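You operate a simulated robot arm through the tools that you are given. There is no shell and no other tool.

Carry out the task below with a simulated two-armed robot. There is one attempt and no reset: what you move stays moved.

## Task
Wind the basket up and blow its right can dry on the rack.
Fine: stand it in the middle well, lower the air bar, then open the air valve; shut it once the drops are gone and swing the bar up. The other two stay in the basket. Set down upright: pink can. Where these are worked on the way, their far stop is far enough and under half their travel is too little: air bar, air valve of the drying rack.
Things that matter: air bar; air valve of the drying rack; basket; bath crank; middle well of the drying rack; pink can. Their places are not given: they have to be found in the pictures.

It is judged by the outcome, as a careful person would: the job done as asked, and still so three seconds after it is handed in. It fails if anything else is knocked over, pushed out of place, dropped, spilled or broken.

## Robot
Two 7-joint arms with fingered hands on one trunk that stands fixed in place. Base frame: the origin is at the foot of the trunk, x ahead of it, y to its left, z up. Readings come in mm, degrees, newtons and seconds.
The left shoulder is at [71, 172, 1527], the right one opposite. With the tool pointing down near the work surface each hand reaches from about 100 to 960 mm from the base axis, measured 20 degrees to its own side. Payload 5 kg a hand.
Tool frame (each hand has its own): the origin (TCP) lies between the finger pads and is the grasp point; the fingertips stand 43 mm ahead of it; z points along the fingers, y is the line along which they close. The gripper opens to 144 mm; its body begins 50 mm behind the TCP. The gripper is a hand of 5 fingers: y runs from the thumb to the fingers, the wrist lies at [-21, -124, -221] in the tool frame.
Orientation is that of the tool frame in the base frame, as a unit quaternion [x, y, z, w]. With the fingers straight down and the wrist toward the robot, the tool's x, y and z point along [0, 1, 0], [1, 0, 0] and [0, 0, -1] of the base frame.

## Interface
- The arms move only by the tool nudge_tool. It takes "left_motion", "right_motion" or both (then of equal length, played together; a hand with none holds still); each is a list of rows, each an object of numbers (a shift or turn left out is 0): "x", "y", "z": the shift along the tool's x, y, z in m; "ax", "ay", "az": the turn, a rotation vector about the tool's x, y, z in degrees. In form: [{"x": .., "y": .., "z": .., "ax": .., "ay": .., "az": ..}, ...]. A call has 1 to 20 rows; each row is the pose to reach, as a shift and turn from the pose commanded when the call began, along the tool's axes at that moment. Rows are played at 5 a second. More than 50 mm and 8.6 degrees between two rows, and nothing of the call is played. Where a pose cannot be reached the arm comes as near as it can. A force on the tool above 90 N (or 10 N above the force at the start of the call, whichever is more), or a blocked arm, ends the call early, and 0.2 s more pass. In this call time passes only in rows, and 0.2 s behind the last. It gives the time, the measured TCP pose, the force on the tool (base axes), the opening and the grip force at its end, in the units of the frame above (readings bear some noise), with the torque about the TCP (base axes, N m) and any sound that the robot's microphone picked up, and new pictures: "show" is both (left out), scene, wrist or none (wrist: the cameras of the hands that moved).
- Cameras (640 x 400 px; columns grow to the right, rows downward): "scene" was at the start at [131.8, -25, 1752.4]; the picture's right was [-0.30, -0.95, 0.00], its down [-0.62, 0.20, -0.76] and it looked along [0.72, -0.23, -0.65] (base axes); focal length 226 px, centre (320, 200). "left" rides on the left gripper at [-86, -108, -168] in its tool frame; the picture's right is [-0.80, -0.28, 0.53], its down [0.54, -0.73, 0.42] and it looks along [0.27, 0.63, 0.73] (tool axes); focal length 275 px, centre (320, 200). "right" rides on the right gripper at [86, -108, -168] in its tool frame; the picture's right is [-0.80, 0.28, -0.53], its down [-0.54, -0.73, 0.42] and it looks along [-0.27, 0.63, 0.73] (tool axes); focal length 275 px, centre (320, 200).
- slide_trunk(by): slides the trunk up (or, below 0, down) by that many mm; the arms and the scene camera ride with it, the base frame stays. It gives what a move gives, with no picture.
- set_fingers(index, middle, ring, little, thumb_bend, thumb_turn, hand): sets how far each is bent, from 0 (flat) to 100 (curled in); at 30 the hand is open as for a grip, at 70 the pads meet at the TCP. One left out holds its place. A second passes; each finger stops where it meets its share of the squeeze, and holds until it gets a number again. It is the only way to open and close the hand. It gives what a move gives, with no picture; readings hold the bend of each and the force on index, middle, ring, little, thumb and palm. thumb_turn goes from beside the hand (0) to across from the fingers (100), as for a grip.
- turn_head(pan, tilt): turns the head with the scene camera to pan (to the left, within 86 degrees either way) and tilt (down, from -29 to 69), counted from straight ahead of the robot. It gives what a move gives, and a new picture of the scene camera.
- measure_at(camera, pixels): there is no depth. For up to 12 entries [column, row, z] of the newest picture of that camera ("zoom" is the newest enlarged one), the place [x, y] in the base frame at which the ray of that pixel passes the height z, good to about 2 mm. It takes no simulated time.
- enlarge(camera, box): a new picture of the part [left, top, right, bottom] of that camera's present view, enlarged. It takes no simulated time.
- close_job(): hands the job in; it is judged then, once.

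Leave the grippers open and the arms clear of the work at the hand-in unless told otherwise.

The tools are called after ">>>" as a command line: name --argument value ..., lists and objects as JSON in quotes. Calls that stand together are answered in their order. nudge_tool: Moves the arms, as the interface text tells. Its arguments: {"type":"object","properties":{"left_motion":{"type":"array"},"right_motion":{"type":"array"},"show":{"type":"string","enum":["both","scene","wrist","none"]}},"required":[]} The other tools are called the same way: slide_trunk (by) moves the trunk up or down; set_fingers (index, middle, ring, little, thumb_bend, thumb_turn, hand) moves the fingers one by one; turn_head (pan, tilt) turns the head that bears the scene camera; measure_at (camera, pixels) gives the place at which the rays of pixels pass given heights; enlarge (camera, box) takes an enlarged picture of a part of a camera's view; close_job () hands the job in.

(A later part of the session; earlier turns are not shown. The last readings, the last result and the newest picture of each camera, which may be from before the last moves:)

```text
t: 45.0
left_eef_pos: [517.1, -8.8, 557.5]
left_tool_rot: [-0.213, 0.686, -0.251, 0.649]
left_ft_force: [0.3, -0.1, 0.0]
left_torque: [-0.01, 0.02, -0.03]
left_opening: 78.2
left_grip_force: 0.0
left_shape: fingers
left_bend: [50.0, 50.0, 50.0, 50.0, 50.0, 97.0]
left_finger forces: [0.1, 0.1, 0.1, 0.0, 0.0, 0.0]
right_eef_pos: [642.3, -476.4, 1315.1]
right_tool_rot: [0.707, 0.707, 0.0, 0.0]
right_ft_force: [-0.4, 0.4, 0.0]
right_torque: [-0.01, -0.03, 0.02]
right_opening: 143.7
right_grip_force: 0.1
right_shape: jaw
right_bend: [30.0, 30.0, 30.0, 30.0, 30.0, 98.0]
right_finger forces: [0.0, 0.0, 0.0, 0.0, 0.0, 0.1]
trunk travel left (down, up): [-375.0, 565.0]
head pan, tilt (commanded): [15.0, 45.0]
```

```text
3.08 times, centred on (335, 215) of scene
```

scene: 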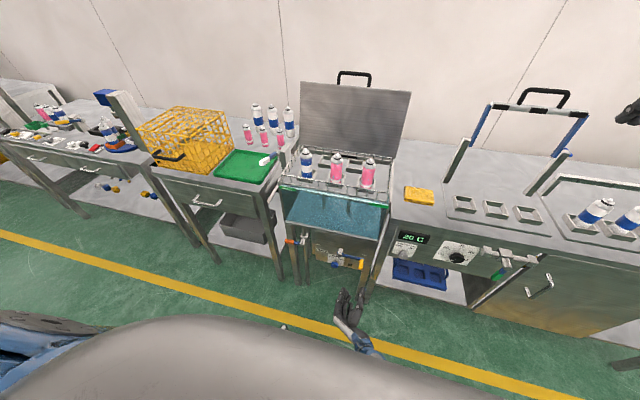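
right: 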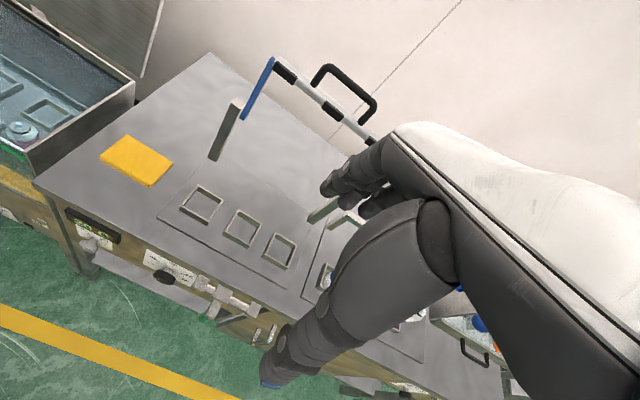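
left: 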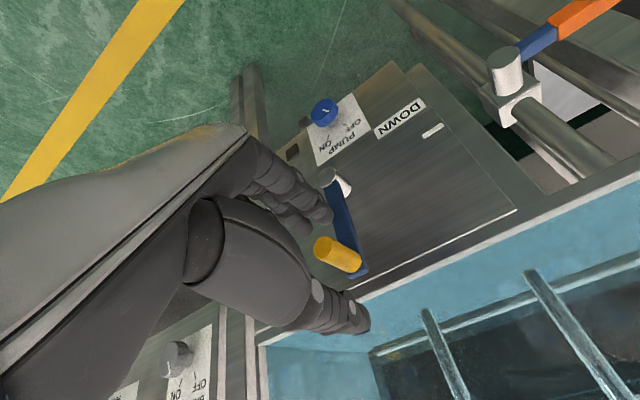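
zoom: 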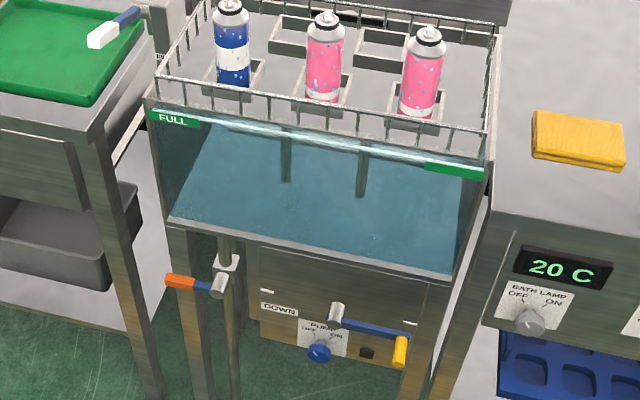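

The crank stays at UP and the basket stays raised. I'll move the left hand out of the way to the left and back, rolling it back to its relaxed orientation.

>>> nudge_tool --left_motion '[{"x": -0.0305, "y": 0.0121, "z": -0.0092, "az": -8.2}, {"x": -0.061, "y": 0.0242, "z": -0.0184, "az": -16.4}, {"x": -0.0914, "y": 0.0363, "z": -0.0275, "az": -24.6}, {"x": -0.1219, "y": 0.0484, "z": -0.0367, "az": -32.8}, {"x": -0.1523, "y": 0.0604, "z": -0.0459, "az": -41}, {"x": -0.1828, "y": 0.0725, "z": -0.0551, "az": -49.2}, {"x": -0.2133, "y": 0.0846, "z": -0.0642, "az": -57.4}, {"x": -0.2437, "y": 0.0967, "z": -0.0734, "az": -65.6}, {"x": -0.2742, "y": 0.1088, "z": -0.0826, "az": -73.8}]' --show "both"

```text
t: 47.0
left_eef_pos: [455.2, 249.7, 707.1]
left_tool_rot: [0.583, -0.421, 0.59, -0.367]
left_ft_force: [-0.1, -0.2, -0.2]
left_torque: [0.01, 0.03, -0.03]
left_opening: 78.0
left_grip_force: 0.1
left_shape: fingers
left_bend: [50.0, 50.0, 50.0, 50.0, 50.0, 98.0]
left_finger forces: [0.0, 0.0, 0.1, 0.1, 0.0, 0.1]
right_eef_pos: [642.2, -475.7, 1316.0]
right_tool_rot: [0.707, 0.707, 0.0, 0.001]
right_ft_force: [-0.2, 1.1, 0.3]
right_torque: [-0.04, -0.03, 0.01]
right_opening: 143.6
right_grip_force: 0.1
right_shape: jaw
right_bend: [30.0, 30.0, 30.0, 30.0, 30.0, 98.0]
right_finger forces: [0.1, 0.0, 0.0, 0.0, 0.1, 0.0]
trunk travel left (down, up): [-375.0, 565.0]
head pan, tilt (commanded): [15.0, 45.0]
```

scene: 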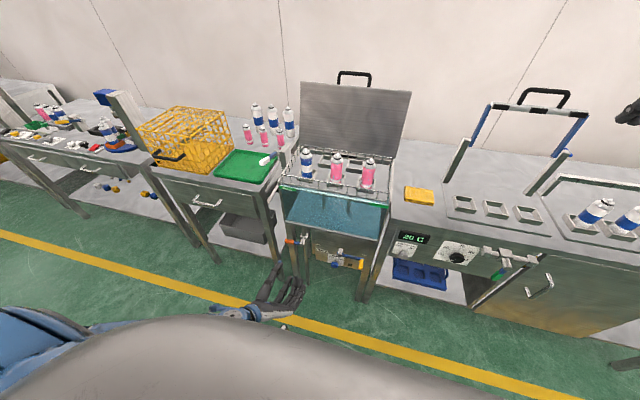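
left: 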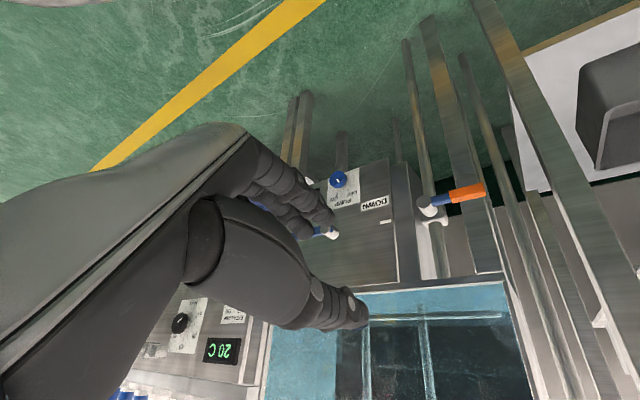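

The left hand is parked clear. Now the right (pink) can: I'll get fresh enlarged views and measure it.

>>> enlarge --camera "scene" --box '[330, 140, 410, 200]'

>>> measure_at --camera "scene" --pixels '[[370.2, 160.9, 900], [370.2, 160.9, 950], [370.2, 160.9, 1000], [366.6, 188.7, 800], [366.6, 188.7, 850], [366.6, 188.7, 900]]'

```text
6.67 times, centred on (370, 170) of scene
```

zoom: 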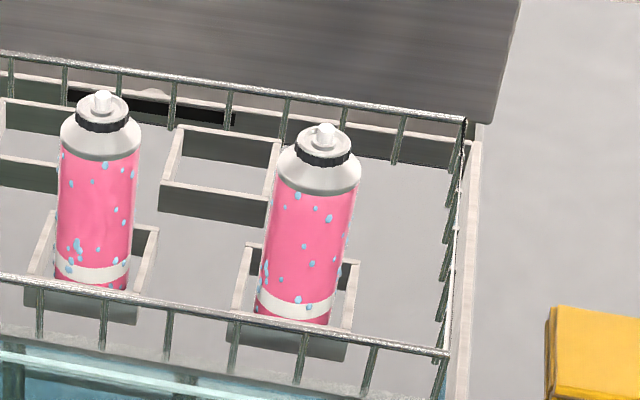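

```text
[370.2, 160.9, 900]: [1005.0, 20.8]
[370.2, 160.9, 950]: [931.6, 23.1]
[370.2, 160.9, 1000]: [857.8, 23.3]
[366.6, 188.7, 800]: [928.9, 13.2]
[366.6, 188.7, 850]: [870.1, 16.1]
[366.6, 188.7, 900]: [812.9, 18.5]
```

The can is near y≈20. I'll bring the right hand over, high up, to (650,-60,1250) to see it with the wrist camera.

>>> nudge_tool --right_motion '[{"x": 0.042, "z": 0.007}, {"x": 0.084, "z": 0.014}, {"x": 0.126, "z": 0.02}, {"x": 0.168, "z": 0.027}, {"x": 0.21, "z": 0.034}, {"x": 0.252, "z": 0.04}, {"x": 0.294, "z": 0.047}, {"x": 0.336, "z": 0.054}, {"x": 0.378, "z": 0.06}, {"x": 0.416, "z": 0.066}]' --show "both"

```text
t: 49.2
left_eef_pos: [456.6, 251.6, 706.3]
left_tool_rot: [0.583, -0.42, 0.59, -0.367]
left_ft_force: [-0.1, 0.1, -0.1]
left_torque: [0.0, -0.03, -0.01]
left_opening: 78.3
left_grip_force: 0.2
left_shape: fingers
left_bend: [50.0, 50.0, 50.0, 50.0, 50.0, 98.0]
left_finger forces: [0.0, 0.0, 0.0, 0.0, 0.0, 0.1]
right_eef_pos: [643.3, -58.9, 1249.5]
right_tool_rot: [0.707, 0.707, -0.001, 0.001]
right_ft_force: [0.2, 1.3, 0.6]
right_torque: [-0.06, 0.02, 0.01]
right_opening: 143.5
right_grip_force: 0.1
right_shape: jaw
right_bend: [30.0, 30.0, 30.0, 30.0, 30.0, 98.0]
right_finger forces: [0.1, 0.0, 0.0, 0.0, 0.1, 0.0]
trunk travel left (down, up): [-375.0, 565.0]
head pan, tilt (commanded): [15.0, 45.0]
```

scene: 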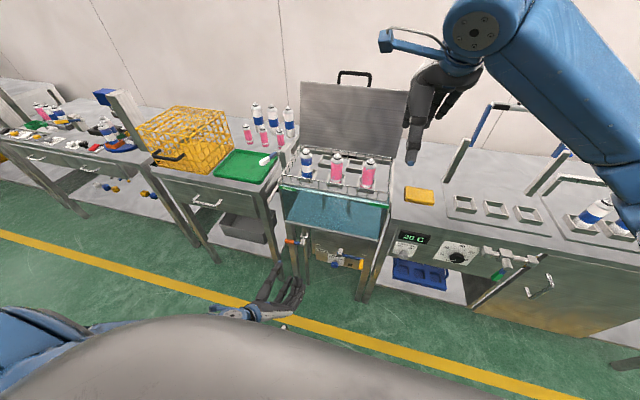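
right: 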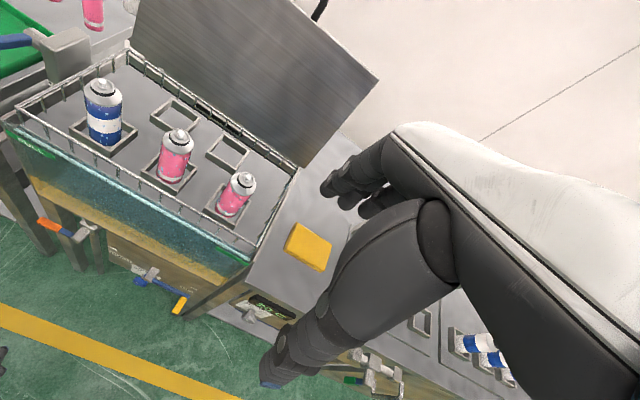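

In the right wrist view the pink can is at about (240,193). I'll enlarge it and measure the cap top and base in both views.

>>> enlarge --camera "right" --box '[190, 150, 310, 230]'

>>> enlarge --camera "scene" --box '[330, 140, 410, 200]'

>>> measure_at --camera "zoom" --pixels '[[325, 128, 950], [325, 128, 1000], [325, 128, 1050], [322, 160, 950], [322, 160, 1000], [294, 320, 850], [294, 320, 900]]'

```text
5.00 times, centred on (250, 190) of right
```

zoom: 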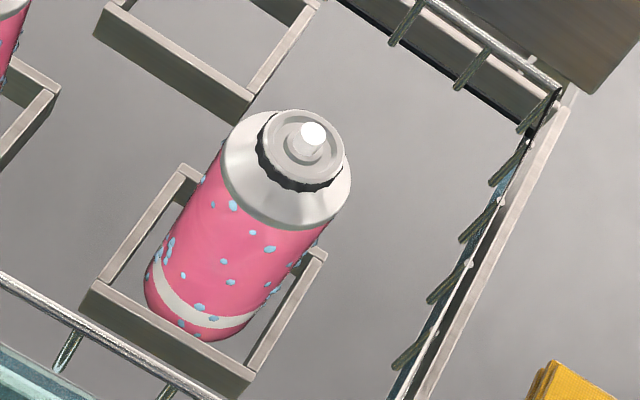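

```text
6.67 times, centred on (370, 170) of scene
```

zoom: 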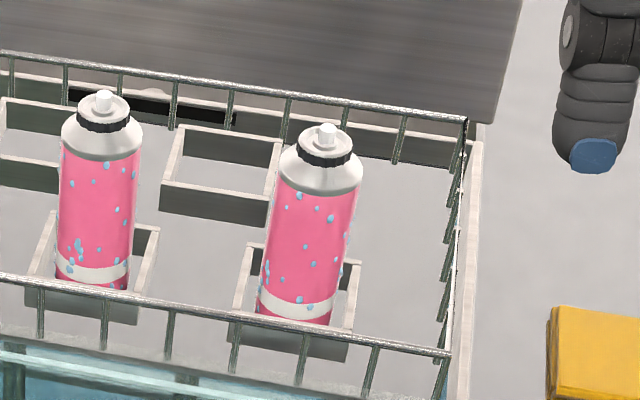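

```text
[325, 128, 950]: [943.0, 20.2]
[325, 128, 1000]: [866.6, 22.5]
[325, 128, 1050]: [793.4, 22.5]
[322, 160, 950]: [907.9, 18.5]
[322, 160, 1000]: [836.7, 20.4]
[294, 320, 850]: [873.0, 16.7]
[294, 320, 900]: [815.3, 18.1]
```

I'll measure the same points in the right wrist view.

>>> measure_at --camera "right" --pixels '[[248.6, 176.6, 950], [248.6, 176.6, 1000], [248.6, 176.6, 1050], [226, 212, 850], [226, 212, 900], [247, 181, 950], [247, 181, 1000]]'

```text
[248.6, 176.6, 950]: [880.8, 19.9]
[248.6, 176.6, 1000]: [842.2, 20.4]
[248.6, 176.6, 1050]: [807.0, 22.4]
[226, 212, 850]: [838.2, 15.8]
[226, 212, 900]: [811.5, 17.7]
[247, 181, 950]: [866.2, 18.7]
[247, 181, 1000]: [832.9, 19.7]
```

The can's cap tip is at about (817,21,1032) and its base is at z≈900. I'll locate the basket's front rail height the same way, so the thumb clears it.

>>> measure_at --camera "zoom" --pixels '[[294, 327, 900], [294, 327, 950], [460, 125, 900], [460, 125, 950], [120, 298, 900], [120, 298, 950], [345, 262, 900], [345, 262, 950], [238, 315, 900], [238, 315, 950]]'

>>> measure_at --camera "right" --pixels '[[206, 217.4, 900], [206, 217.4, 950], [190, 207.5, 900], [190, 207.5, 950], [222, 227, 900], [222, 227, 950], [299, 168, 900], [299, 168, 950]]'

```text
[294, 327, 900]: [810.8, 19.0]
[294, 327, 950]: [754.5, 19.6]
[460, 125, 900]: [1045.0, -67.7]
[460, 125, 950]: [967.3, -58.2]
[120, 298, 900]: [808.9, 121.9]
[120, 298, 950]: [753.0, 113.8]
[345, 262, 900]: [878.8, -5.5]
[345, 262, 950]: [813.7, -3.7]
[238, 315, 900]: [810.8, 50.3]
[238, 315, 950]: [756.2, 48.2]
```

```text
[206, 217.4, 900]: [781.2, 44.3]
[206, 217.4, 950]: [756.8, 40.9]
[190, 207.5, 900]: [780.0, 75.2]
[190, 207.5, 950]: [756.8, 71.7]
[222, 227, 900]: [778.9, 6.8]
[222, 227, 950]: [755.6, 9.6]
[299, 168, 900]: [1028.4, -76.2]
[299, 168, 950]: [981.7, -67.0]
```

The front rail is at x≈757, z≈949, and the can body stands at (817,21) with pink up to z≈986. I'll pre-shape the right hand and move above the can at z≈1150.

>>> set_fingers --hand "right" --index 44 --middle 44 --ring 44 --little 44 --thumb_bend 49

>>> nudge_tool --right_motion '[{"x": 0.017, "y": 0.035, "z": 0.02}, {"x": 0.034, "y": 0.07, "z": 0.04}, {"x": 0.052, "y": 0.104, "z": 0.06}, {"x": 0.069, "y": 0.139, "z": 0.08}, {"x": 0.086, "y": 0.174, "z": 0.1}]' --show "both"

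>>> enlarge --camera "scene" --box '[310, 100, 430, 200]'

```text
t: 50.2
left_eef_pos: [455.6, 250.2, 706.6]
left_tool_rot: [0.582, -0.422, 0.589, -0.369]
left_ft_force: [-0.1, -1.0, -0.8]
left_torque: [0.0, 0.02, 0.0]
left_opening: 78.3
left_grip_force: 0.2
left_shape: fingers
left_bend: [50.0, 50.0, 50.0, 50.0, 50.0, 98.0]
left_finger forces: [0.0, 0.1, 0.1, 0.1, 0.1, 0.0]
right_eef_pos: [643.2, -60.5, 1248.5]
right_tool_rot: [0.707, 0.707, 0.0, -0.001]
right_ft_force: [-0.8, 0.1, -0.3]
right_torque: [0.0, -0.02, 0.0]
right_opening: 91.9
right_grip_force: 0.0
right_shape: fingers
right_bend: [44.0, 44.0, 44.0, 44.0, 49.0, 98.0]
right_finger forces: [0.0, 0.0, 0.0, 0.0, 0.0, 0.0]
trunk travel left (down, up): [-375.0, 565.0]
head pan, tilt (commanded): [15.0, 45.0]
```

```text
t: 51.4
left_eef_pos: [456.1, 252.3, 706.1]
left_tool_rot: [0.583, -0.421, 0.59, -0.367]
left_ft_force: [0.8, 0.6, 0.1]
left_torque: [0.03, 0.02, -0.03]
left_opening: 78.5
left_grip_force: 0.0
left_shape: fingers
left_bend: [50.0, 50.0, 50.0, 50.0, 50.0, 98.0]
left_finger forces: [0.0, 0.1, 0.0, 0.0, 0.0, 0.1]
right_eef_pos: [820.8, 26.8, 1149.4]
right_tool_rot: [0.707, 0.708, 0.0, 0.0]
right_ft_force: [0.0, 0.0, -0.6]
right_torque: [-0.05, 0.06, -0.01]
right_opening: 91.8
right_grip_force: 0.2
right_shape: fingers
right_bend: [44.0, 44.0, 44.0, 44.0, 49.0, 98.0]
right_finger forces: [0.0, 0.0, 0.0, 0.0, 0.0, 0.1]
trunk travel left (down, up): [-375.0, 565.0]
head pan, tilt (commanded): [15.0, 45.0]
```

scene: 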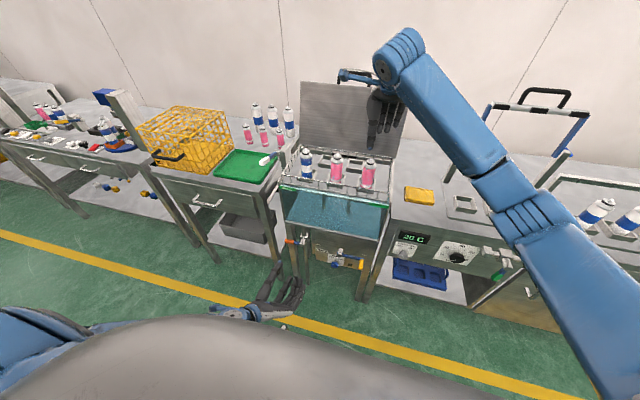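
right: 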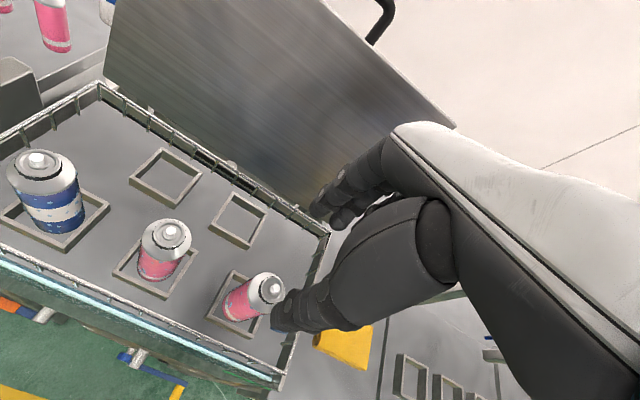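

```text
4.00 times, centred on (370, 150) of scene
```

zoom: 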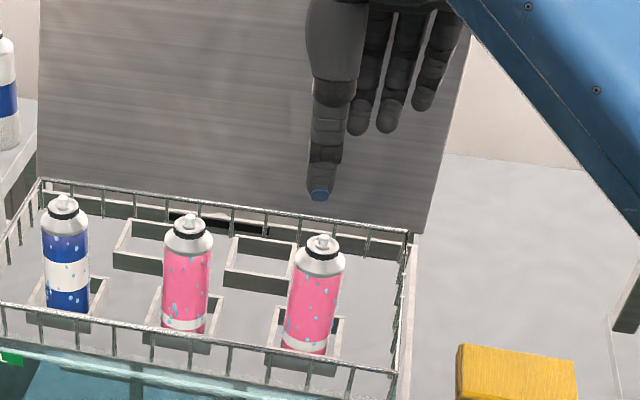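

Hand is above the can. I'll refine the can's position with the closer wrist view, cap tip at about (272,287).

>>> enlarge --camera "right" --box '[200, 250, 300, 350]'

>>> measure_at --camera "scene" --pixels '[[370.9, 158.8, 1000], [370.9, 158.8, 1030], [370.9, 158.8, 1050], [370, 164.2, 1000], [370, 164.2, 1020]]'

```text
4.00 times, centred on (250, 300) of right
```

zoom: 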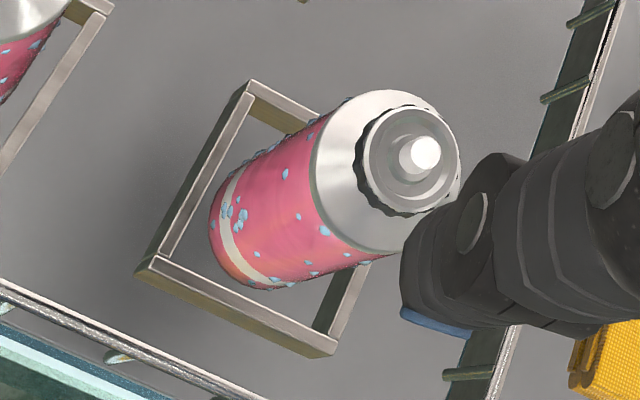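

```text
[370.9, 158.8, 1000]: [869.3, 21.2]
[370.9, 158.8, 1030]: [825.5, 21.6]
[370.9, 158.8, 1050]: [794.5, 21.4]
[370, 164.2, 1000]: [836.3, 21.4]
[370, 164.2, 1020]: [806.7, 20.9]
```

>>> measure_at --camera "zoom" --pixels '[[425, 155, 1020], [425, 155, 1030], [425, 155, 1040], [408, 162, 1010], [408, 162, 1020], [250, 82, 920], [138, 268, 920], [332, 352, 920], [250, 82, 900], [138, 268, 900], [332, 352, 900]]'

```text
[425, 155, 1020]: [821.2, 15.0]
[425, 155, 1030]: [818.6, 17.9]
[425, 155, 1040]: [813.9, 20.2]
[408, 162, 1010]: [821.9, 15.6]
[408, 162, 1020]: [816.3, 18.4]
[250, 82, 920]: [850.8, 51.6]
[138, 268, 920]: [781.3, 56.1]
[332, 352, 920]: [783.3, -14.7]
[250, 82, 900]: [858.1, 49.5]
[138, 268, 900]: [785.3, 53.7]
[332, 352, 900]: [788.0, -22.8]
```

Can centre is at (816.5,20), cap tip at z≈1036, and the hand is aligned above it. I'll descend to z≈1050 first and check finger clearance.

>>> nudge_tool --right_motion '[{"z": 0.035}, {"z": 0.07}, {"z": 0.098}]' --show "both"

>>> enlarge --camera "scene" --box '[330, 120, 410, 200]'

>>> enlarge --camera "right" --box '[220, 150, 400, 350]'

```text
t: 52.2
left_eef_pos: [455.8, 250.3, 706.6]
left_tool_rot: [0.583, -0.421, 0.589, -0.368]
left_ft_force: [0.0, -0.2, 0.4]
left_torque: [0.01, 0.03, -0.01]
left_opening: 78.3
left_grip_force: 0.1
left_shape: fingers
left_bend: [50.0, 50.0, 50.0, 50.0, 50.0, 98.0]
left_finger forces: [0.0, 0.0, 0.0, 0.0, 0.0, 0.0]
right_eef_pos: [818.5, 27.6, 1051.3]
right_tool_rot: [0.708, 0.706, 0.0, 0.0]
right_ft_force: [-0.2, 0.6, -0.1]
right_torque: [0.02, 0.0, 0.0]
right_opening: 91.4
right_grip_force: 0.1
right_shape: fingers
right_bend: [44.0, 44.0, 44.0, 44.0, 49.0, 98.0]
right_finger forces: [0.1, 0.1, 0.0, 0.0, 0.1, 0.0]
trunk travel left (down, up): [-375.0, 565.0]
head pan, tilt (commanded): [15.0, 45.0]
```

scene: 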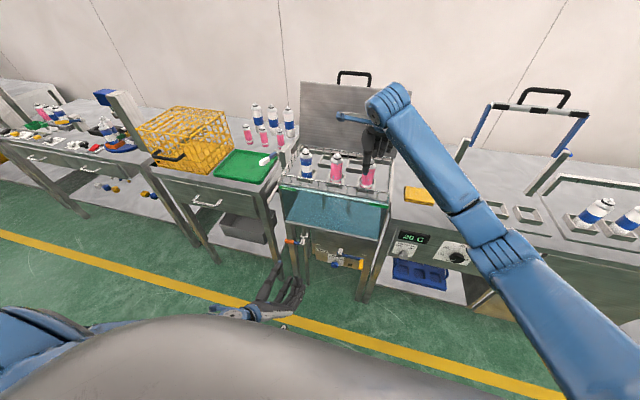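
right: 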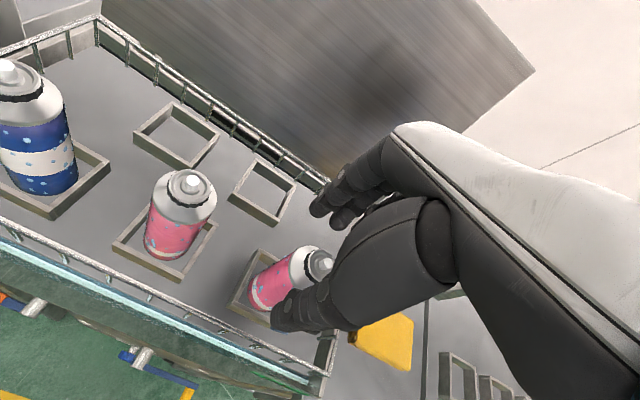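

```text
5.00 times, centred on (370, 160) of scene
```

zoom: 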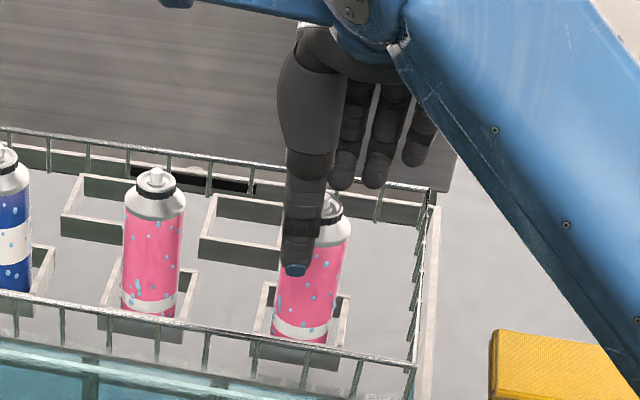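

```text
2.00 times, centred on (310, 250) of right
```

zoom: 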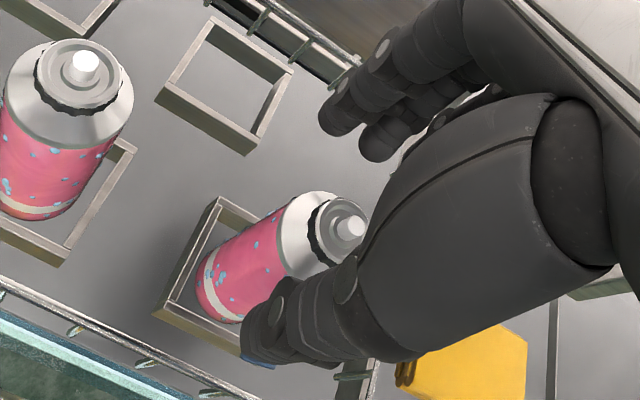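

The thumb hangs in front of the can and the fingers behind it, all clear. I'll shift 3 mm right and descend to z≈996, just above the nozzle height.

>>> nudge_tool --right_motion '[{"x": -0.003, "z": 0.018}, {"x": -0.003, "z": 0.036}, {"x": -0.003, "z": 0.054}]' --show "both"

>>> enlarge --camera "scene" --box '[330, 120, 410, 200]'

>>> enlarge --camera "right" --box '[220, 180, 400, 360]'

```text
t: 53.0
left_eef_pos: [457.0, 250.0, 707.1]
left_tool_rot: [0.582, -0.422, 0.589, -0.369]
left_ft_force: [0.7, 0.0, -0.9]
left_torque: [0.02, 0.02, 0.0]
left_opening: 78.2
left_grip_force: 0.0
left_shape: fingers
left_bend: [50.0, 50.0, 50.0, 50.0, 50.0, 98.0]
left_finger forces: [0.0, 0.1, 0.0, 0.1, 0.0, 0.1]
right_eef_pos: [817.0, 22.6, 997.5]
right_tool_rot: [0.707, 0.707, 0.0, 0.0]
right_ft_force: [1.2, 0.9, -0.1]
right_torque: [-0.02, -0.02, 0.01]
right_opening: 91.6
right_grip_force: 0.1
right_shape: fingers
right_bend: [44.0, 44.0, 44.0, 44.0, 49.0, 98.0]
right_finger forces: [0.1, 0.0, 0.0, 0.0, 0.0, 0.0]
trunk travel left (down, up): [-375.0, 565.0]
head pan, tilt (commanded): [15.0, 45.0]
```

scene: 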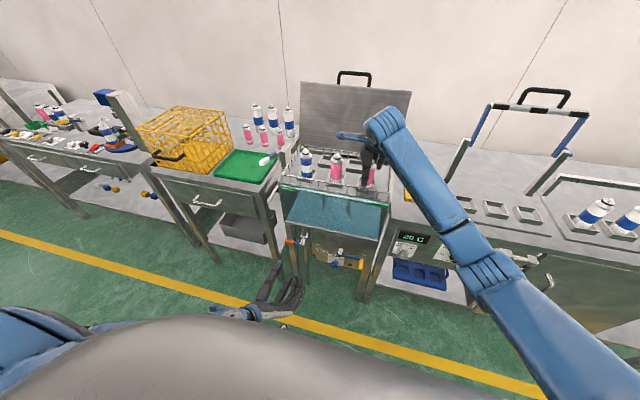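
right: 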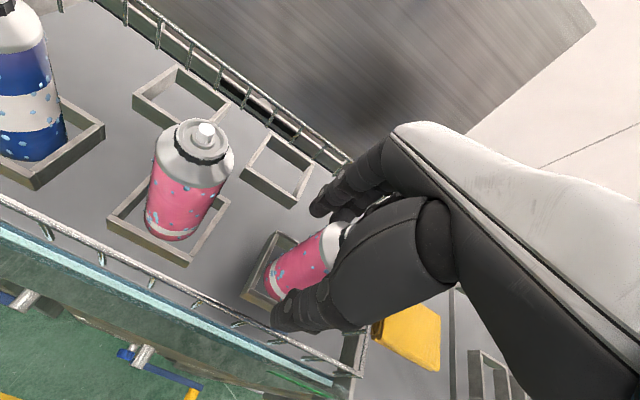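

```text
5.00 times, centred on (370, 160) of scene
```

zoom: 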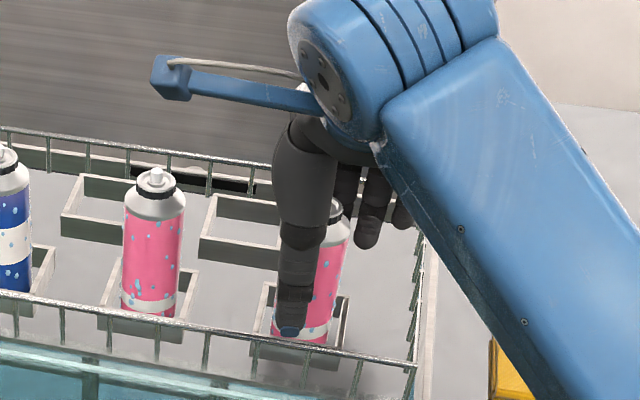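

```text
2.22 times, centred on (310, 270) of right
```

zoom: 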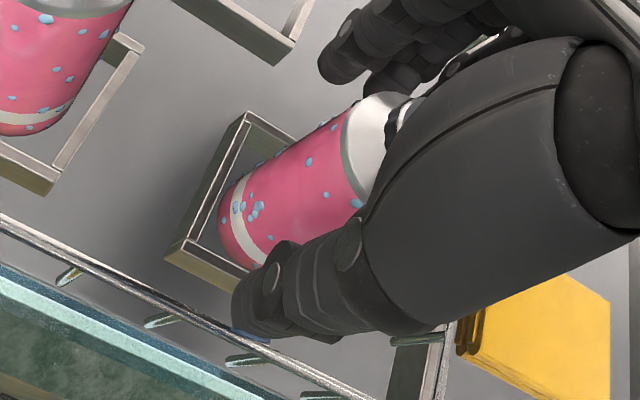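

The thumb has slipped in between rail and can. I'll bring fingers and thumb in evenly first, then close to grip.

>>> set_fingers --hand "right" --index 54 --middle 54 --ring 54 --little 54 --thumb_bend 54

>>> set_fingers --hand "right" --index 75 --middle 75 --ring 70 --little 60 --thumb_bend 75

>>> enlarge --camera "scene" --box '[330, 120, 410, 200]'

>>> enlarge --camera "right" --box '[220, 180, 400, 360]'

```text
t: 54.0
left_eef_pos: [456.7, 250.0, 707.2]
left_tool_rot: [0.583, -0.421, 0.589, -0.369]
left_ft_force: [0.4, 0.1, 0.4]
left_torque: [0.0, -0.04, 0.01]
left_opening: 78.1
left_grip_force: 0.1
left_shape: fingers
left_bend: [50.0, 50.0, 50.0, 50.0, 50.0, 98.0]
left_finger forces: [0.0, 0.1, 0.1, 0.0, 0.1, 0.0]
right_eef_pos: [816.5, 24.6, 995.6]
right_tool_rot: [0.707, 0.707, 0.0, 0.0]
right_ft_force: [-0.5, 0.1, 0.5]
right_torque: [-0.01, -0.03, 0.01]
right_opening: 64.7
right_grip_force: 0.1
right_shape: fingers
right_bend: [54.0, 54.0, 54.0, 54.0, 54.0, 98.0]
right_finger forces: [0.0, 0.0, 0.1, 0.0, 0.0, 0.0]
trunk travel left (down, up): [-375.0, 565.0]
head pan, tilt (commanded): [15.0, 45.0]
```

```text
t: 55.0
left_eef_pos: [456.6, 249.7, 707.9]
left_tool_rot: [0.582, -0.421, 0.59, -0.368]
left_ft_force: [0.0, 0.6, -0.2]
left_torque: [0.0, 0.01, 0.01]
left_opening: 77.9
left_grip_force: 0.1
left_shape: fingers
left_bend: [50.0, 50.0, 50.0, 50.0, 50.0, 98.0]
left_finger forces: [0.1, 0.0, 0.0, 0.0, 0.0, 0.0]
right_eef_pos: [817.1, 23.8, 996.8]
right_tool_rot: [0.708, 0.706, 0.0, 0.0]
right_ft_force: [0.8, -0.2, -0.2]
right_torque: [0.01, 0.0, -0.01]
right_opening: 39.1
right_grip_force: 20.1
right_shape: fingers
right_bend: [61.0, 63.0, 70.0, 60.0, 64.0, 95.0]
right_finger forces: [8.9, 10.0, 0.0, 0.1, 20.9, 0.0]
trunk travel left (down, up): [-375.0, 565.0]
head pan, tilt (commanded): [15.0, 45.0]
```

```text
5.00 times, centred on (370, 160) of scene
```

zoom: 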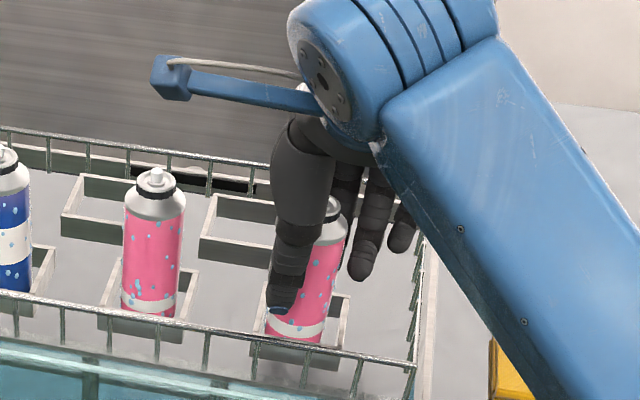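

```text
2.22 times, centred on (310, 270) of right
```

zoom: 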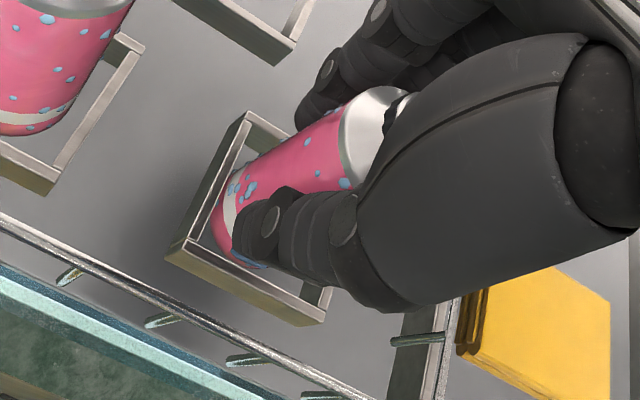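

The grip is firm: thumb 21 N, index 9 N, middle 10 N. I'll lift 30 mm and check that the can follows upright.

>>> nudge_tool --right_motion '[{"z": -0.01}, {"z": -0.02}, {"z": -0.03}]' --show "both"

>>> enlarge --camera "scene" --box '[330, 120, 410, 200]'

```text
t: 55.8
left_eef_pos: [455.7, 251.8, 707.3]
left_tool_rot: [0.583, -0.421, 0.589, -0.368]
left_ft_force: [-0.7, -0.3, -0.2]
left_torque: [0.0, 0.0, 0.0]
left_opening: 78.0
left_grip_force: 0.1
left_shape: fingers
left_bend: [50.0, 50.0, 50.0, 50.0, 50.0, 98.0]
left_finger forces: [0.1, 0.1, 0.1, 0.1, 0.1, 0.0]
right_eef_pos: [818.7, 24.0, 1028.3]
right_tool_rot: [0.707, 0.707, 0.0, 0.0]
right_ft_force: [-0.5, 0.0, -2.3]
right_torque: [0.05, -0.01, -0.01]
right_opening: 39.3
right_grip_force: 20.0
right_shape: fingers
right_bend: [61.0, 63.0, 70.0, 60.0, 64.0, 95.0]
right_finger forces: [9.0, 10.0, 0.0, 0.0, 20.9, 0.1]
trunk travel left (down, up): [-375.0, 565.0]
head pan, tilt (commanded): [15.0, 45.0]
```

scene: 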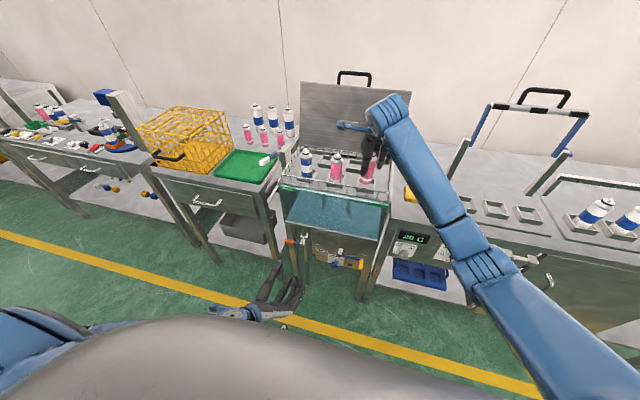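
right: 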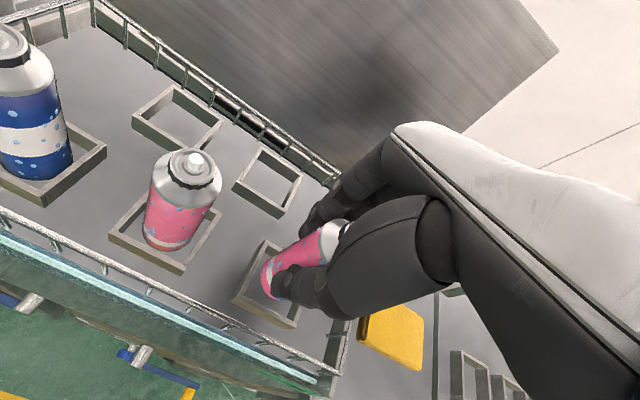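

```text
5.00 times, centred on (370, 160) of scene
```

zoom: 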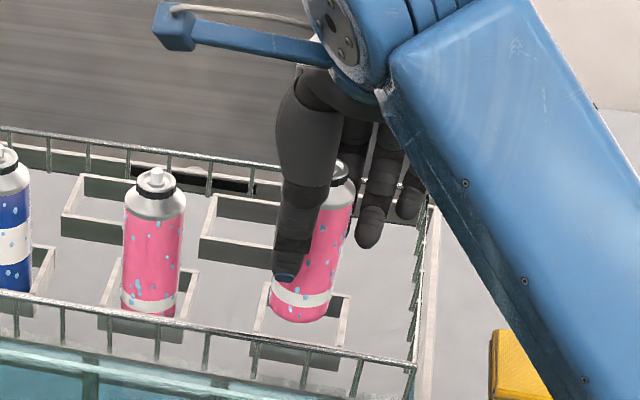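

The can is held, about 2.3 N, leaning only a few degrees. I'll raise it another 60 mm to clear the rail, then carry it right to above the middle well.

>>> nudge_tool --right_motion '[{"z": -0.03}, {"z": -0.06}, {"z": -0.065, "x": -0.02, "y": 0.002}, {"z": -0.065, "x": -0.055, "y": 0.005}, {"z": -0.065, "x": -0.09, "y": 0.008}, {"z": -0.065, "x": -0.125, "y": 0.01}, {"z": -0.065, "x": -0.16, "y": 0.013}, {"z": -0.065, "x": -0.195, "y": 0.016}, {"z": -0.065, "x": -0.23, "y": 0.018}, {"z": -0.065, "x": -0.265, "y": 0.021}, {"z": -0.065, "x": -0.3, "y": 0.024}, {"z": -0.065, "x": -0.335, "y": 0.027}, {"z": -0.065, "x": -0.37, "y": 0.03}, {"z": -0.065, "x": -0.405, "y": 0.032}, {"z": -0.065, "x": -0.44, "y": 0.035}, {"z": -0.065, "x": -0.468, "y": 0.037}]' --show "both"

>>> turn_head --pan -20 --tilt 40

```text
t: 59.2
left_eef_pos: [456.1, 249.8, 706.5]
left_tool_rot: [0.582, -0.422, 0.59, -0.368]
left_ft_force: [0.6, 0.0, 0.7]
left_torque: [-0.01, -0.02, 0.0]
left_opening: 78.3
left_grip_force: 0.0
left_shape: fingers
left_bend: [50.0, 50.0, 50.0, 50.0, 50.0, 98.0]
left_finger forces: [0.0, 0.0, 0.1, 0.0, 0.0, 0.1]
right_eef_pos: [854.2, -445.6, 1091.8]
right_tool_rot: [0.707, 0.707, 0.0, -0.001]
right_ft_force: [0.4, -0.3, -1.8]
right_torque: [-0.01, -0.01, 0.02]
right_opening: 38.7
right_grip_force: 19.4
right_shape: fingers
right_bend: [61.0, 63.0, 70.0, 60.0, 64.0, 95.0]
right_finger forces: [9.0, 10.0, 0.0, 0.0, 20.6, 0.0]
trunk travel left (down, up): [-375.0, 565.0]
head pan, tilt (commanded): [15.0, 45.0]
```

scene: 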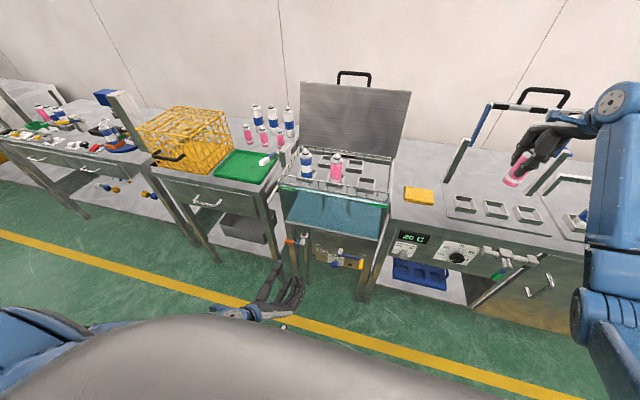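
right: 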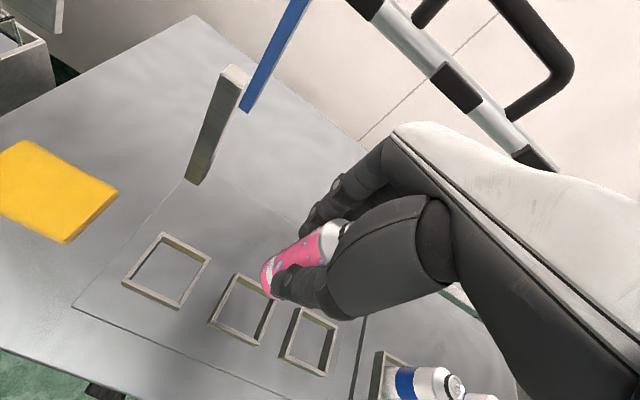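

```text
t: 60.2
left_eef_pos: [456.3, 249.4, 707.3]
left_tool_rot: [0.583, -0.421, 0.59, -0.368]
left_ft_force: [-0.3, -0.9, 0.2]
left_torque: [0.01, -0.01, -0.01]
left_opening: 78.2
left_grip_force: 0.1
left_shape: fingers
left_bend: [50.0, 50.0, 50.0, 50.0, 50.0, 98.0]
left_finger forces: [0.0, 0.1, 0.0, 0.0, 0.1, 0.0]
right_eef_pos: [854.3, -445.6, 1091.4]
right_tool_rot: [0.707, 0.708, 0.0, 0.0]
right_ft_force: [-0.1, -0.3, -0.7]
right_torque: [-0.02, 0.0, -0.01]
right_opening: 39.1
right_grip_force: 20.1
right_shape: fingers
right_bend: [61.0, 63.0, 70.0, 60.0, 64.0, 95.0]
right_finger forces: [9.1, 10.0, 0.1, 0.0, 20.6, 0.1]
trunk travel left (down, up): [-375.0, 565.0]
head pan, tilt (commanded): [-20.0, 40.0]
```

scene: 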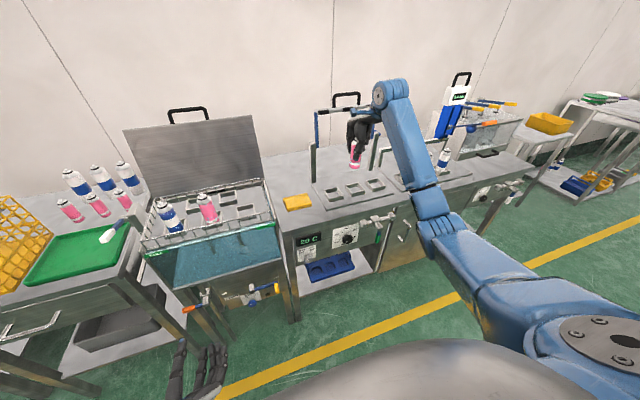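

The can is over the rack. I'll enlarge both views to fix the middle well's centre and check the can's lean.

>>> enlarge --camera "right" --box '[180, 240, 360, 390]'

>>> measure_at --camera "right" --pixels '[[163, 234, 870], [212, 260, 870], [122, 283, 870], [178, 309, 870]]'

>>> enlarge --camera "scene" --box '[300, 120, 420, 220]'

```text
2.67 times, centred on (270, 315) of right
```

zoom: 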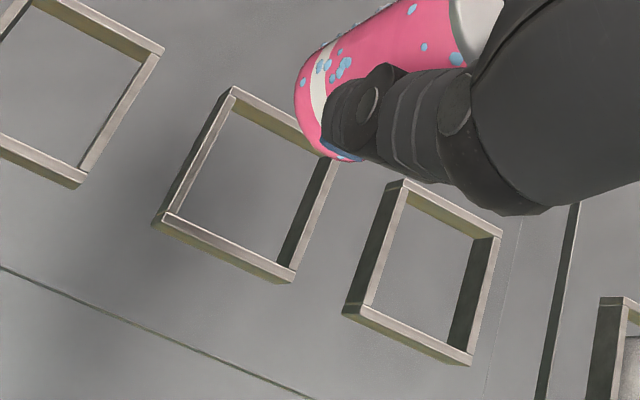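

```text
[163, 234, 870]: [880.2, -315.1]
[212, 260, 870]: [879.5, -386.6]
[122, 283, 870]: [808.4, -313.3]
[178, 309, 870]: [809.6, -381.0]
```

```text
4.00 times, centred on (360, 170) of scene
```

zoom: 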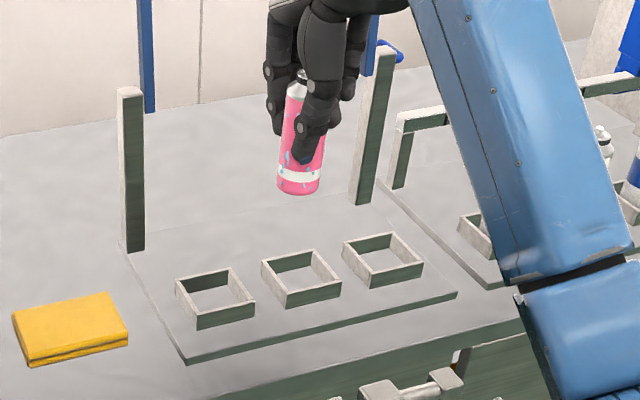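

>>> measure_at --camera "zoom" --pixels '[[262, 262, 860], [262, 262, 875], [315, 250, 860], [315, 250, 875], [341, 283, 860], [341, 283, 875], [287, 295, 860], [287, 295, 875], [341, 297, 850], [287, 308, 850]]'

>>> measure_at --camera "right" --pixels '[[237.4, 273, 860], [237.4, 273, 875], [210, 320.6, 860], [210, 320.6, 875], [259.9, 343.1, 860], [259.9, 343.1, 875]]'

```text
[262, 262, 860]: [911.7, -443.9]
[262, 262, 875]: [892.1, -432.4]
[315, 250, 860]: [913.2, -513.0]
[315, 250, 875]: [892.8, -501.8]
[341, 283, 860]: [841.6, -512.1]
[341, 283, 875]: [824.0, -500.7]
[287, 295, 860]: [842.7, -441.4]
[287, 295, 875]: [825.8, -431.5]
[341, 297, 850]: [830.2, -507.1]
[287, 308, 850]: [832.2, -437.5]
```

```text
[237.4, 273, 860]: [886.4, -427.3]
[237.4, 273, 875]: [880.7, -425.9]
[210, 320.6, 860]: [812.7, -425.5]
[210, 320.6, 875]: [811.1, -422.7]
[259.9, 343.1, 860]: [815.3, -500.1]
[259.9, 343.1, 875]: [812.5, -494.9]
```

>>> measure_at --camera "right" --pixels '[[207.3, 325.7, 840], [207.3, 325.7, 870], [258.5, 346.5, 840], [258.5, 346.5, 870], [237.4, 273, 887], [210, 320.6, 887], [259.9, 343.1, 887]]'

>>> measure_at --camera "zoom" --pixels '[[341, 297, 840], [341, 297, 870], [287, 308, 840], [287, 308, 870], [262, 262, 887], [315, 250, 887], [341, 283, 887], [287, 295, 887], [185, 363, 840], [185, 363, 870], [457, 297, 840], [457, 297, 870]]'

```text
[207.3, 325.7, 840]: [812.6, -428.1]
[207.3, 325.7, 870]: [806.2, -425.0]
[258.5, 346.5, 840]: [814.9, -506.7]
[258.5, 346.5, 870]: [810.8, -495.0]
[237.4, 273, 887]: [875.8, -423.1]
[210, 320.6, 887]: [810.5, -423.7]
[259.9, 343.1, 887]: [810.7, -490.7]
```

```text
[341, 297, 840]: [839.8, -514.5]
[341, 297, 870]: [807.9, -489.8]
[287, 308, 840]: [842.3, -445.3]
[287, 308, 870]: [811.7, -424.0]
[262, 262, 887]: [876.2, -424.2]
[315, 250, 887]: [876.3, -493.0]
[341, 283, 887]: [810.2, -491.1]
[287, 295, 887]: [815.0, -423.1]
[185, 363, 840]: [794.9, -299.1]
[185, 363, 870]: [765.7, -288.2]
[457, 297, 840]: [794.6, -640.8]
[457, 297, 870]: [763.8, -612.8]
```

The middle well rim is at z≈887, centred at about (843.5,-458), with its plate at z≈868. Now I'll see exactly where the can's base and cap are in the hand.

>>> enlarge --camera "scene" --box '[335, 125, 385, 175]'

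>>> measure_at --camera "zoom" --pixels '[[320, 200, 1000]]'

>>> enlarge --camera "right" --box '[250, 210, 350, 310]'

```text
8.00 times, centred on (360, 150) of scene
```

zoom: 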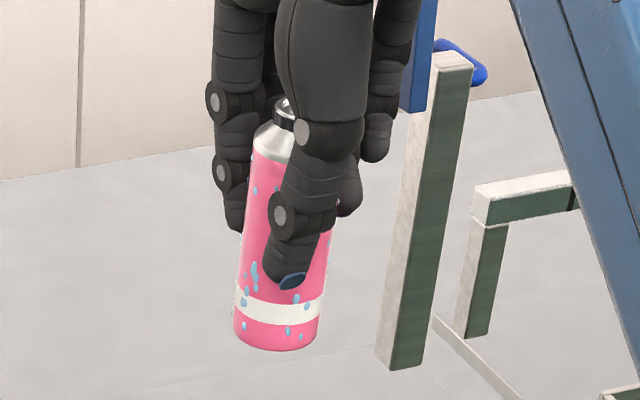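

```text
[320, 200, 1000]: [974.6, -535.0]
```

```text
4.00 times, centred on (300, 260) of right
```

zoom: 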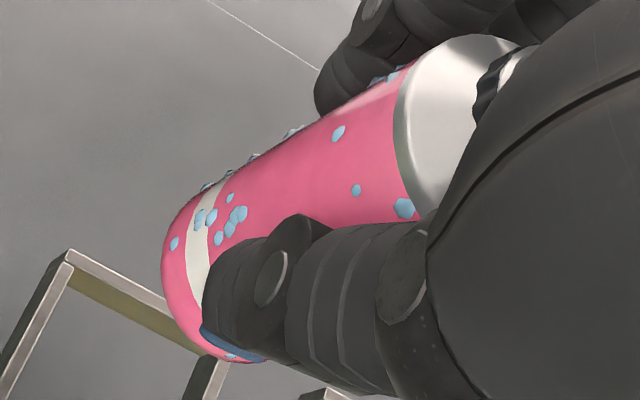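

>>> measure_at --camera "scene" --pixels '[[354.6, 166.25, 995], [354.6, 166.25, 1000], [355.8, 139.6, 1105], [355.4, 142.5, 1095]]'

>>> measure_at --camera "right" --pixels '[[285, 277, 1000], [333, 249, 1091.5]]'

>>> enlarge --camera "scene" --box '[340, 130, 370, 175]'

```text
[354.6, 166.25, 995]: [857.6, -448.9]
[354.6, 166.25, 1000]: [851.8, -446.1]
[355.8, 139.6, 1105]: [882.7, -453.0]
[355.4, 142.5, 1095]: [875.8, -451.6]
```

```text
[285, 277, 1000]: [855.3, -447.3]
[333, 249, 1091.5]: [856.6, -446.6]
```

```text
8.89 times, centred on (355, 152) of scene
```

zoom: 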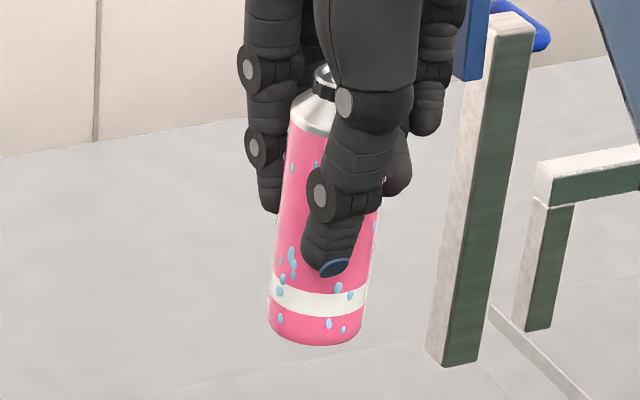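

The can hangs upright within about 1°, its base centre near (851,-447). I'll shift 8 mm back and 11 mm right over the well centre and descend 85 mm, then check.

>>> nudge_tool --right_motion '[{"x": -0.0055, "y": -0.004, "z": 0.02}, {"x": -0.011, "y": -0.008, "z": 0.045}, {"x": -0.011, "y": -0.008, "z": 0.068}, {"x": -0.011, "y": -0.008, "z": 0.085}]' --show "both"

>>> enlarge --camera "scene" --box '[330, 140, 390, 210]'

>>> enlarge --camera "right" --box '[220, 230, 340, 330]'

```text
t: 61.2
left_eef_pos: [457.0, 251.3, 705.3]
left_tool_rot: [0.583, -0.421, 0.589, -0.369]
left_ft_force: [-0.2, 0.8, 0.7]
left_torque: [0.01, -0.02, 0.03]
left_opening: 78.2
left_grip_force: 0.1
left_shape: fingers
left_bend: [50.0, 50.0, 50.0, 50.0, 50.0, 98.0]
left_finger forces: [0.0, 0.1, 0.1, 0.0, 0.0, 0.0]
right_eef_pos: [846.5, -458.0, 1005.2]
right_tool_rot: [0.707, 0.707, 0.0, 0.002]
right_ft_force: [0.6, -1.0, -0.7]
right_torque: [0.04, -0.01, -0.01]
right_opening: 38.6
right_grip_force: 20.0
right_shape: fingers
right_bend: [61.0, 63.0, 70.0, 60.0, 64.0, 95.0]
right_finger forces: [9.2, 10.3, 0.1, 0.0, 20.6, 0.0]
trunk travel left (down, up): [-375.0, 565.0]
head pan, tilt (commanded): [-20.0, 40.0]
```

scene: 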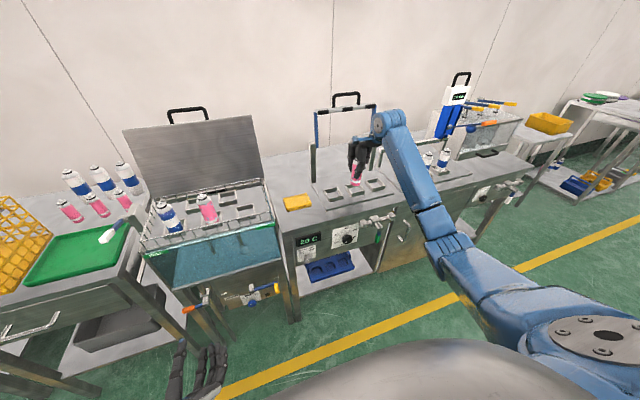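
right: 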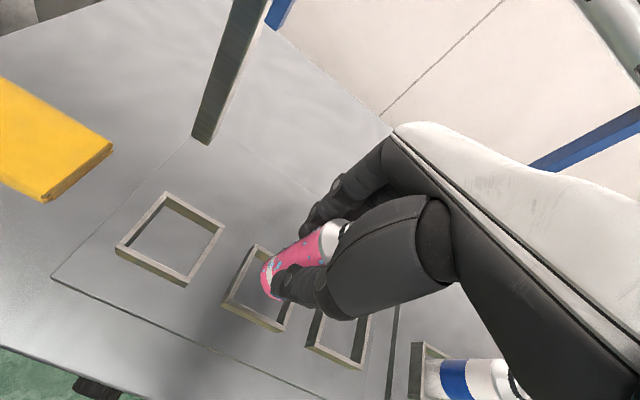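

```text
5.71 times, centred on (360, 175) of scene
```

zoom: 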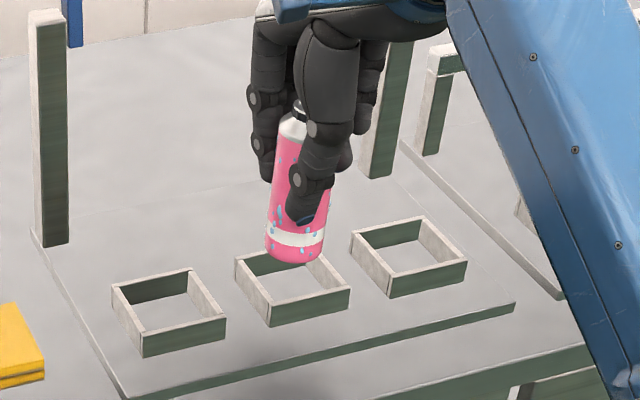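

```text
4.00 times, centred on (280, 280) of right
```

zoom: 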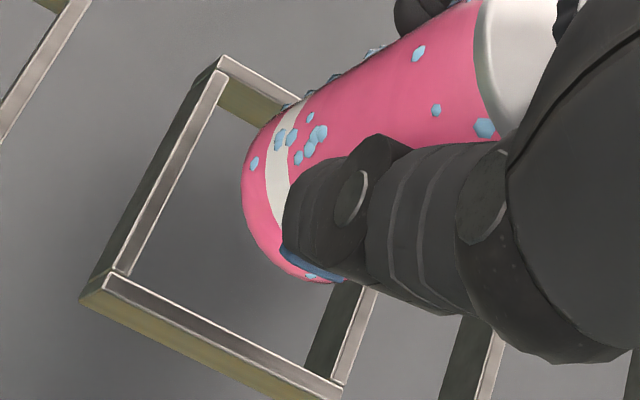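

>>> measure_at --camera "zoom" --pixels '[[221, 57, 880], [221, 57, 887], [221, 57, 894], [83, 297, 880], [83, 297, 887], [83, 297, 894], [341, 398, 880], [341, 398, 887], [341, 398, 894]]'

>>> measure_at --camera "scene" --pixels '[[345.1, 186, 880], [345.1, 186, 887], [345.1, 186, 894], [365.3, 190.8, 880], [365.3, 190.8, 887], [365.3, 190.8, 894], [351.6, 193.4, 880], [351.6, 193.4, 887], [351.6, 193.4, 894]]'

```text
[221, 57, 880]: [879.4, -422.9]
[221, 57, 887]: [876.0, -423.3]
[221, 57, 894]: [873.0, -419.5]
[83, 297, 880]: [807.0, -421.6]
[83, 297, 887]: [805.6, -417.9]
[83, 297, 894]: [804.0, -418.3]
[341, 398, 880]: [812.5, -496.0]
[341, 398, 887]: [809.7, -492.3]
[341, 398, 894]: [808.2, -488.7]
```

```text
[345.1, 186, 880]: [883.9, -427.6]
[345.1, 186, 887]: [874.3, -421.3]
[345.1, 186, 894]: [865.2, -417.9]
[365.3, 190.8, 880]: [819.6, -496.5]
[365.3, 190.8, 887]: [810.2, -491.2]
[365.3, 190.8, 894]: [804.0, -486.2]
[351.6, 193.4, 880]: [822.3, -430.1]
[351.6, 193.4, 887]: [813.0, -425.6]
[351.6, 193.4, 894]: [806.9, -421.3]
```

>>> measure_at --camera "scene" --pixels '[[355.7, 183.4, 905], [355.7, 183.4, 910], [355.7, 183.4, 915]]'

>>> measure_at --camera "right" --pixels '[[283.2, 279.4, 905], [283.2, 279.4, 910], [283.2, 279.4, 915]]'

```text
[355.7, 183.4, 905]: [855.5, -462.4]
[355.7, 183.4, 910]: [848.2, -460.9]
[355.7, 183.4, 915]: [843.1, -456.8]
```

```text
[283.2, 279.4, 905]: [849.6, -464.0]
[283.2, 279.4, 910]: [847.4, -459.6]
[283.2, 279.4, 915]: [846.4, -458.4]
```

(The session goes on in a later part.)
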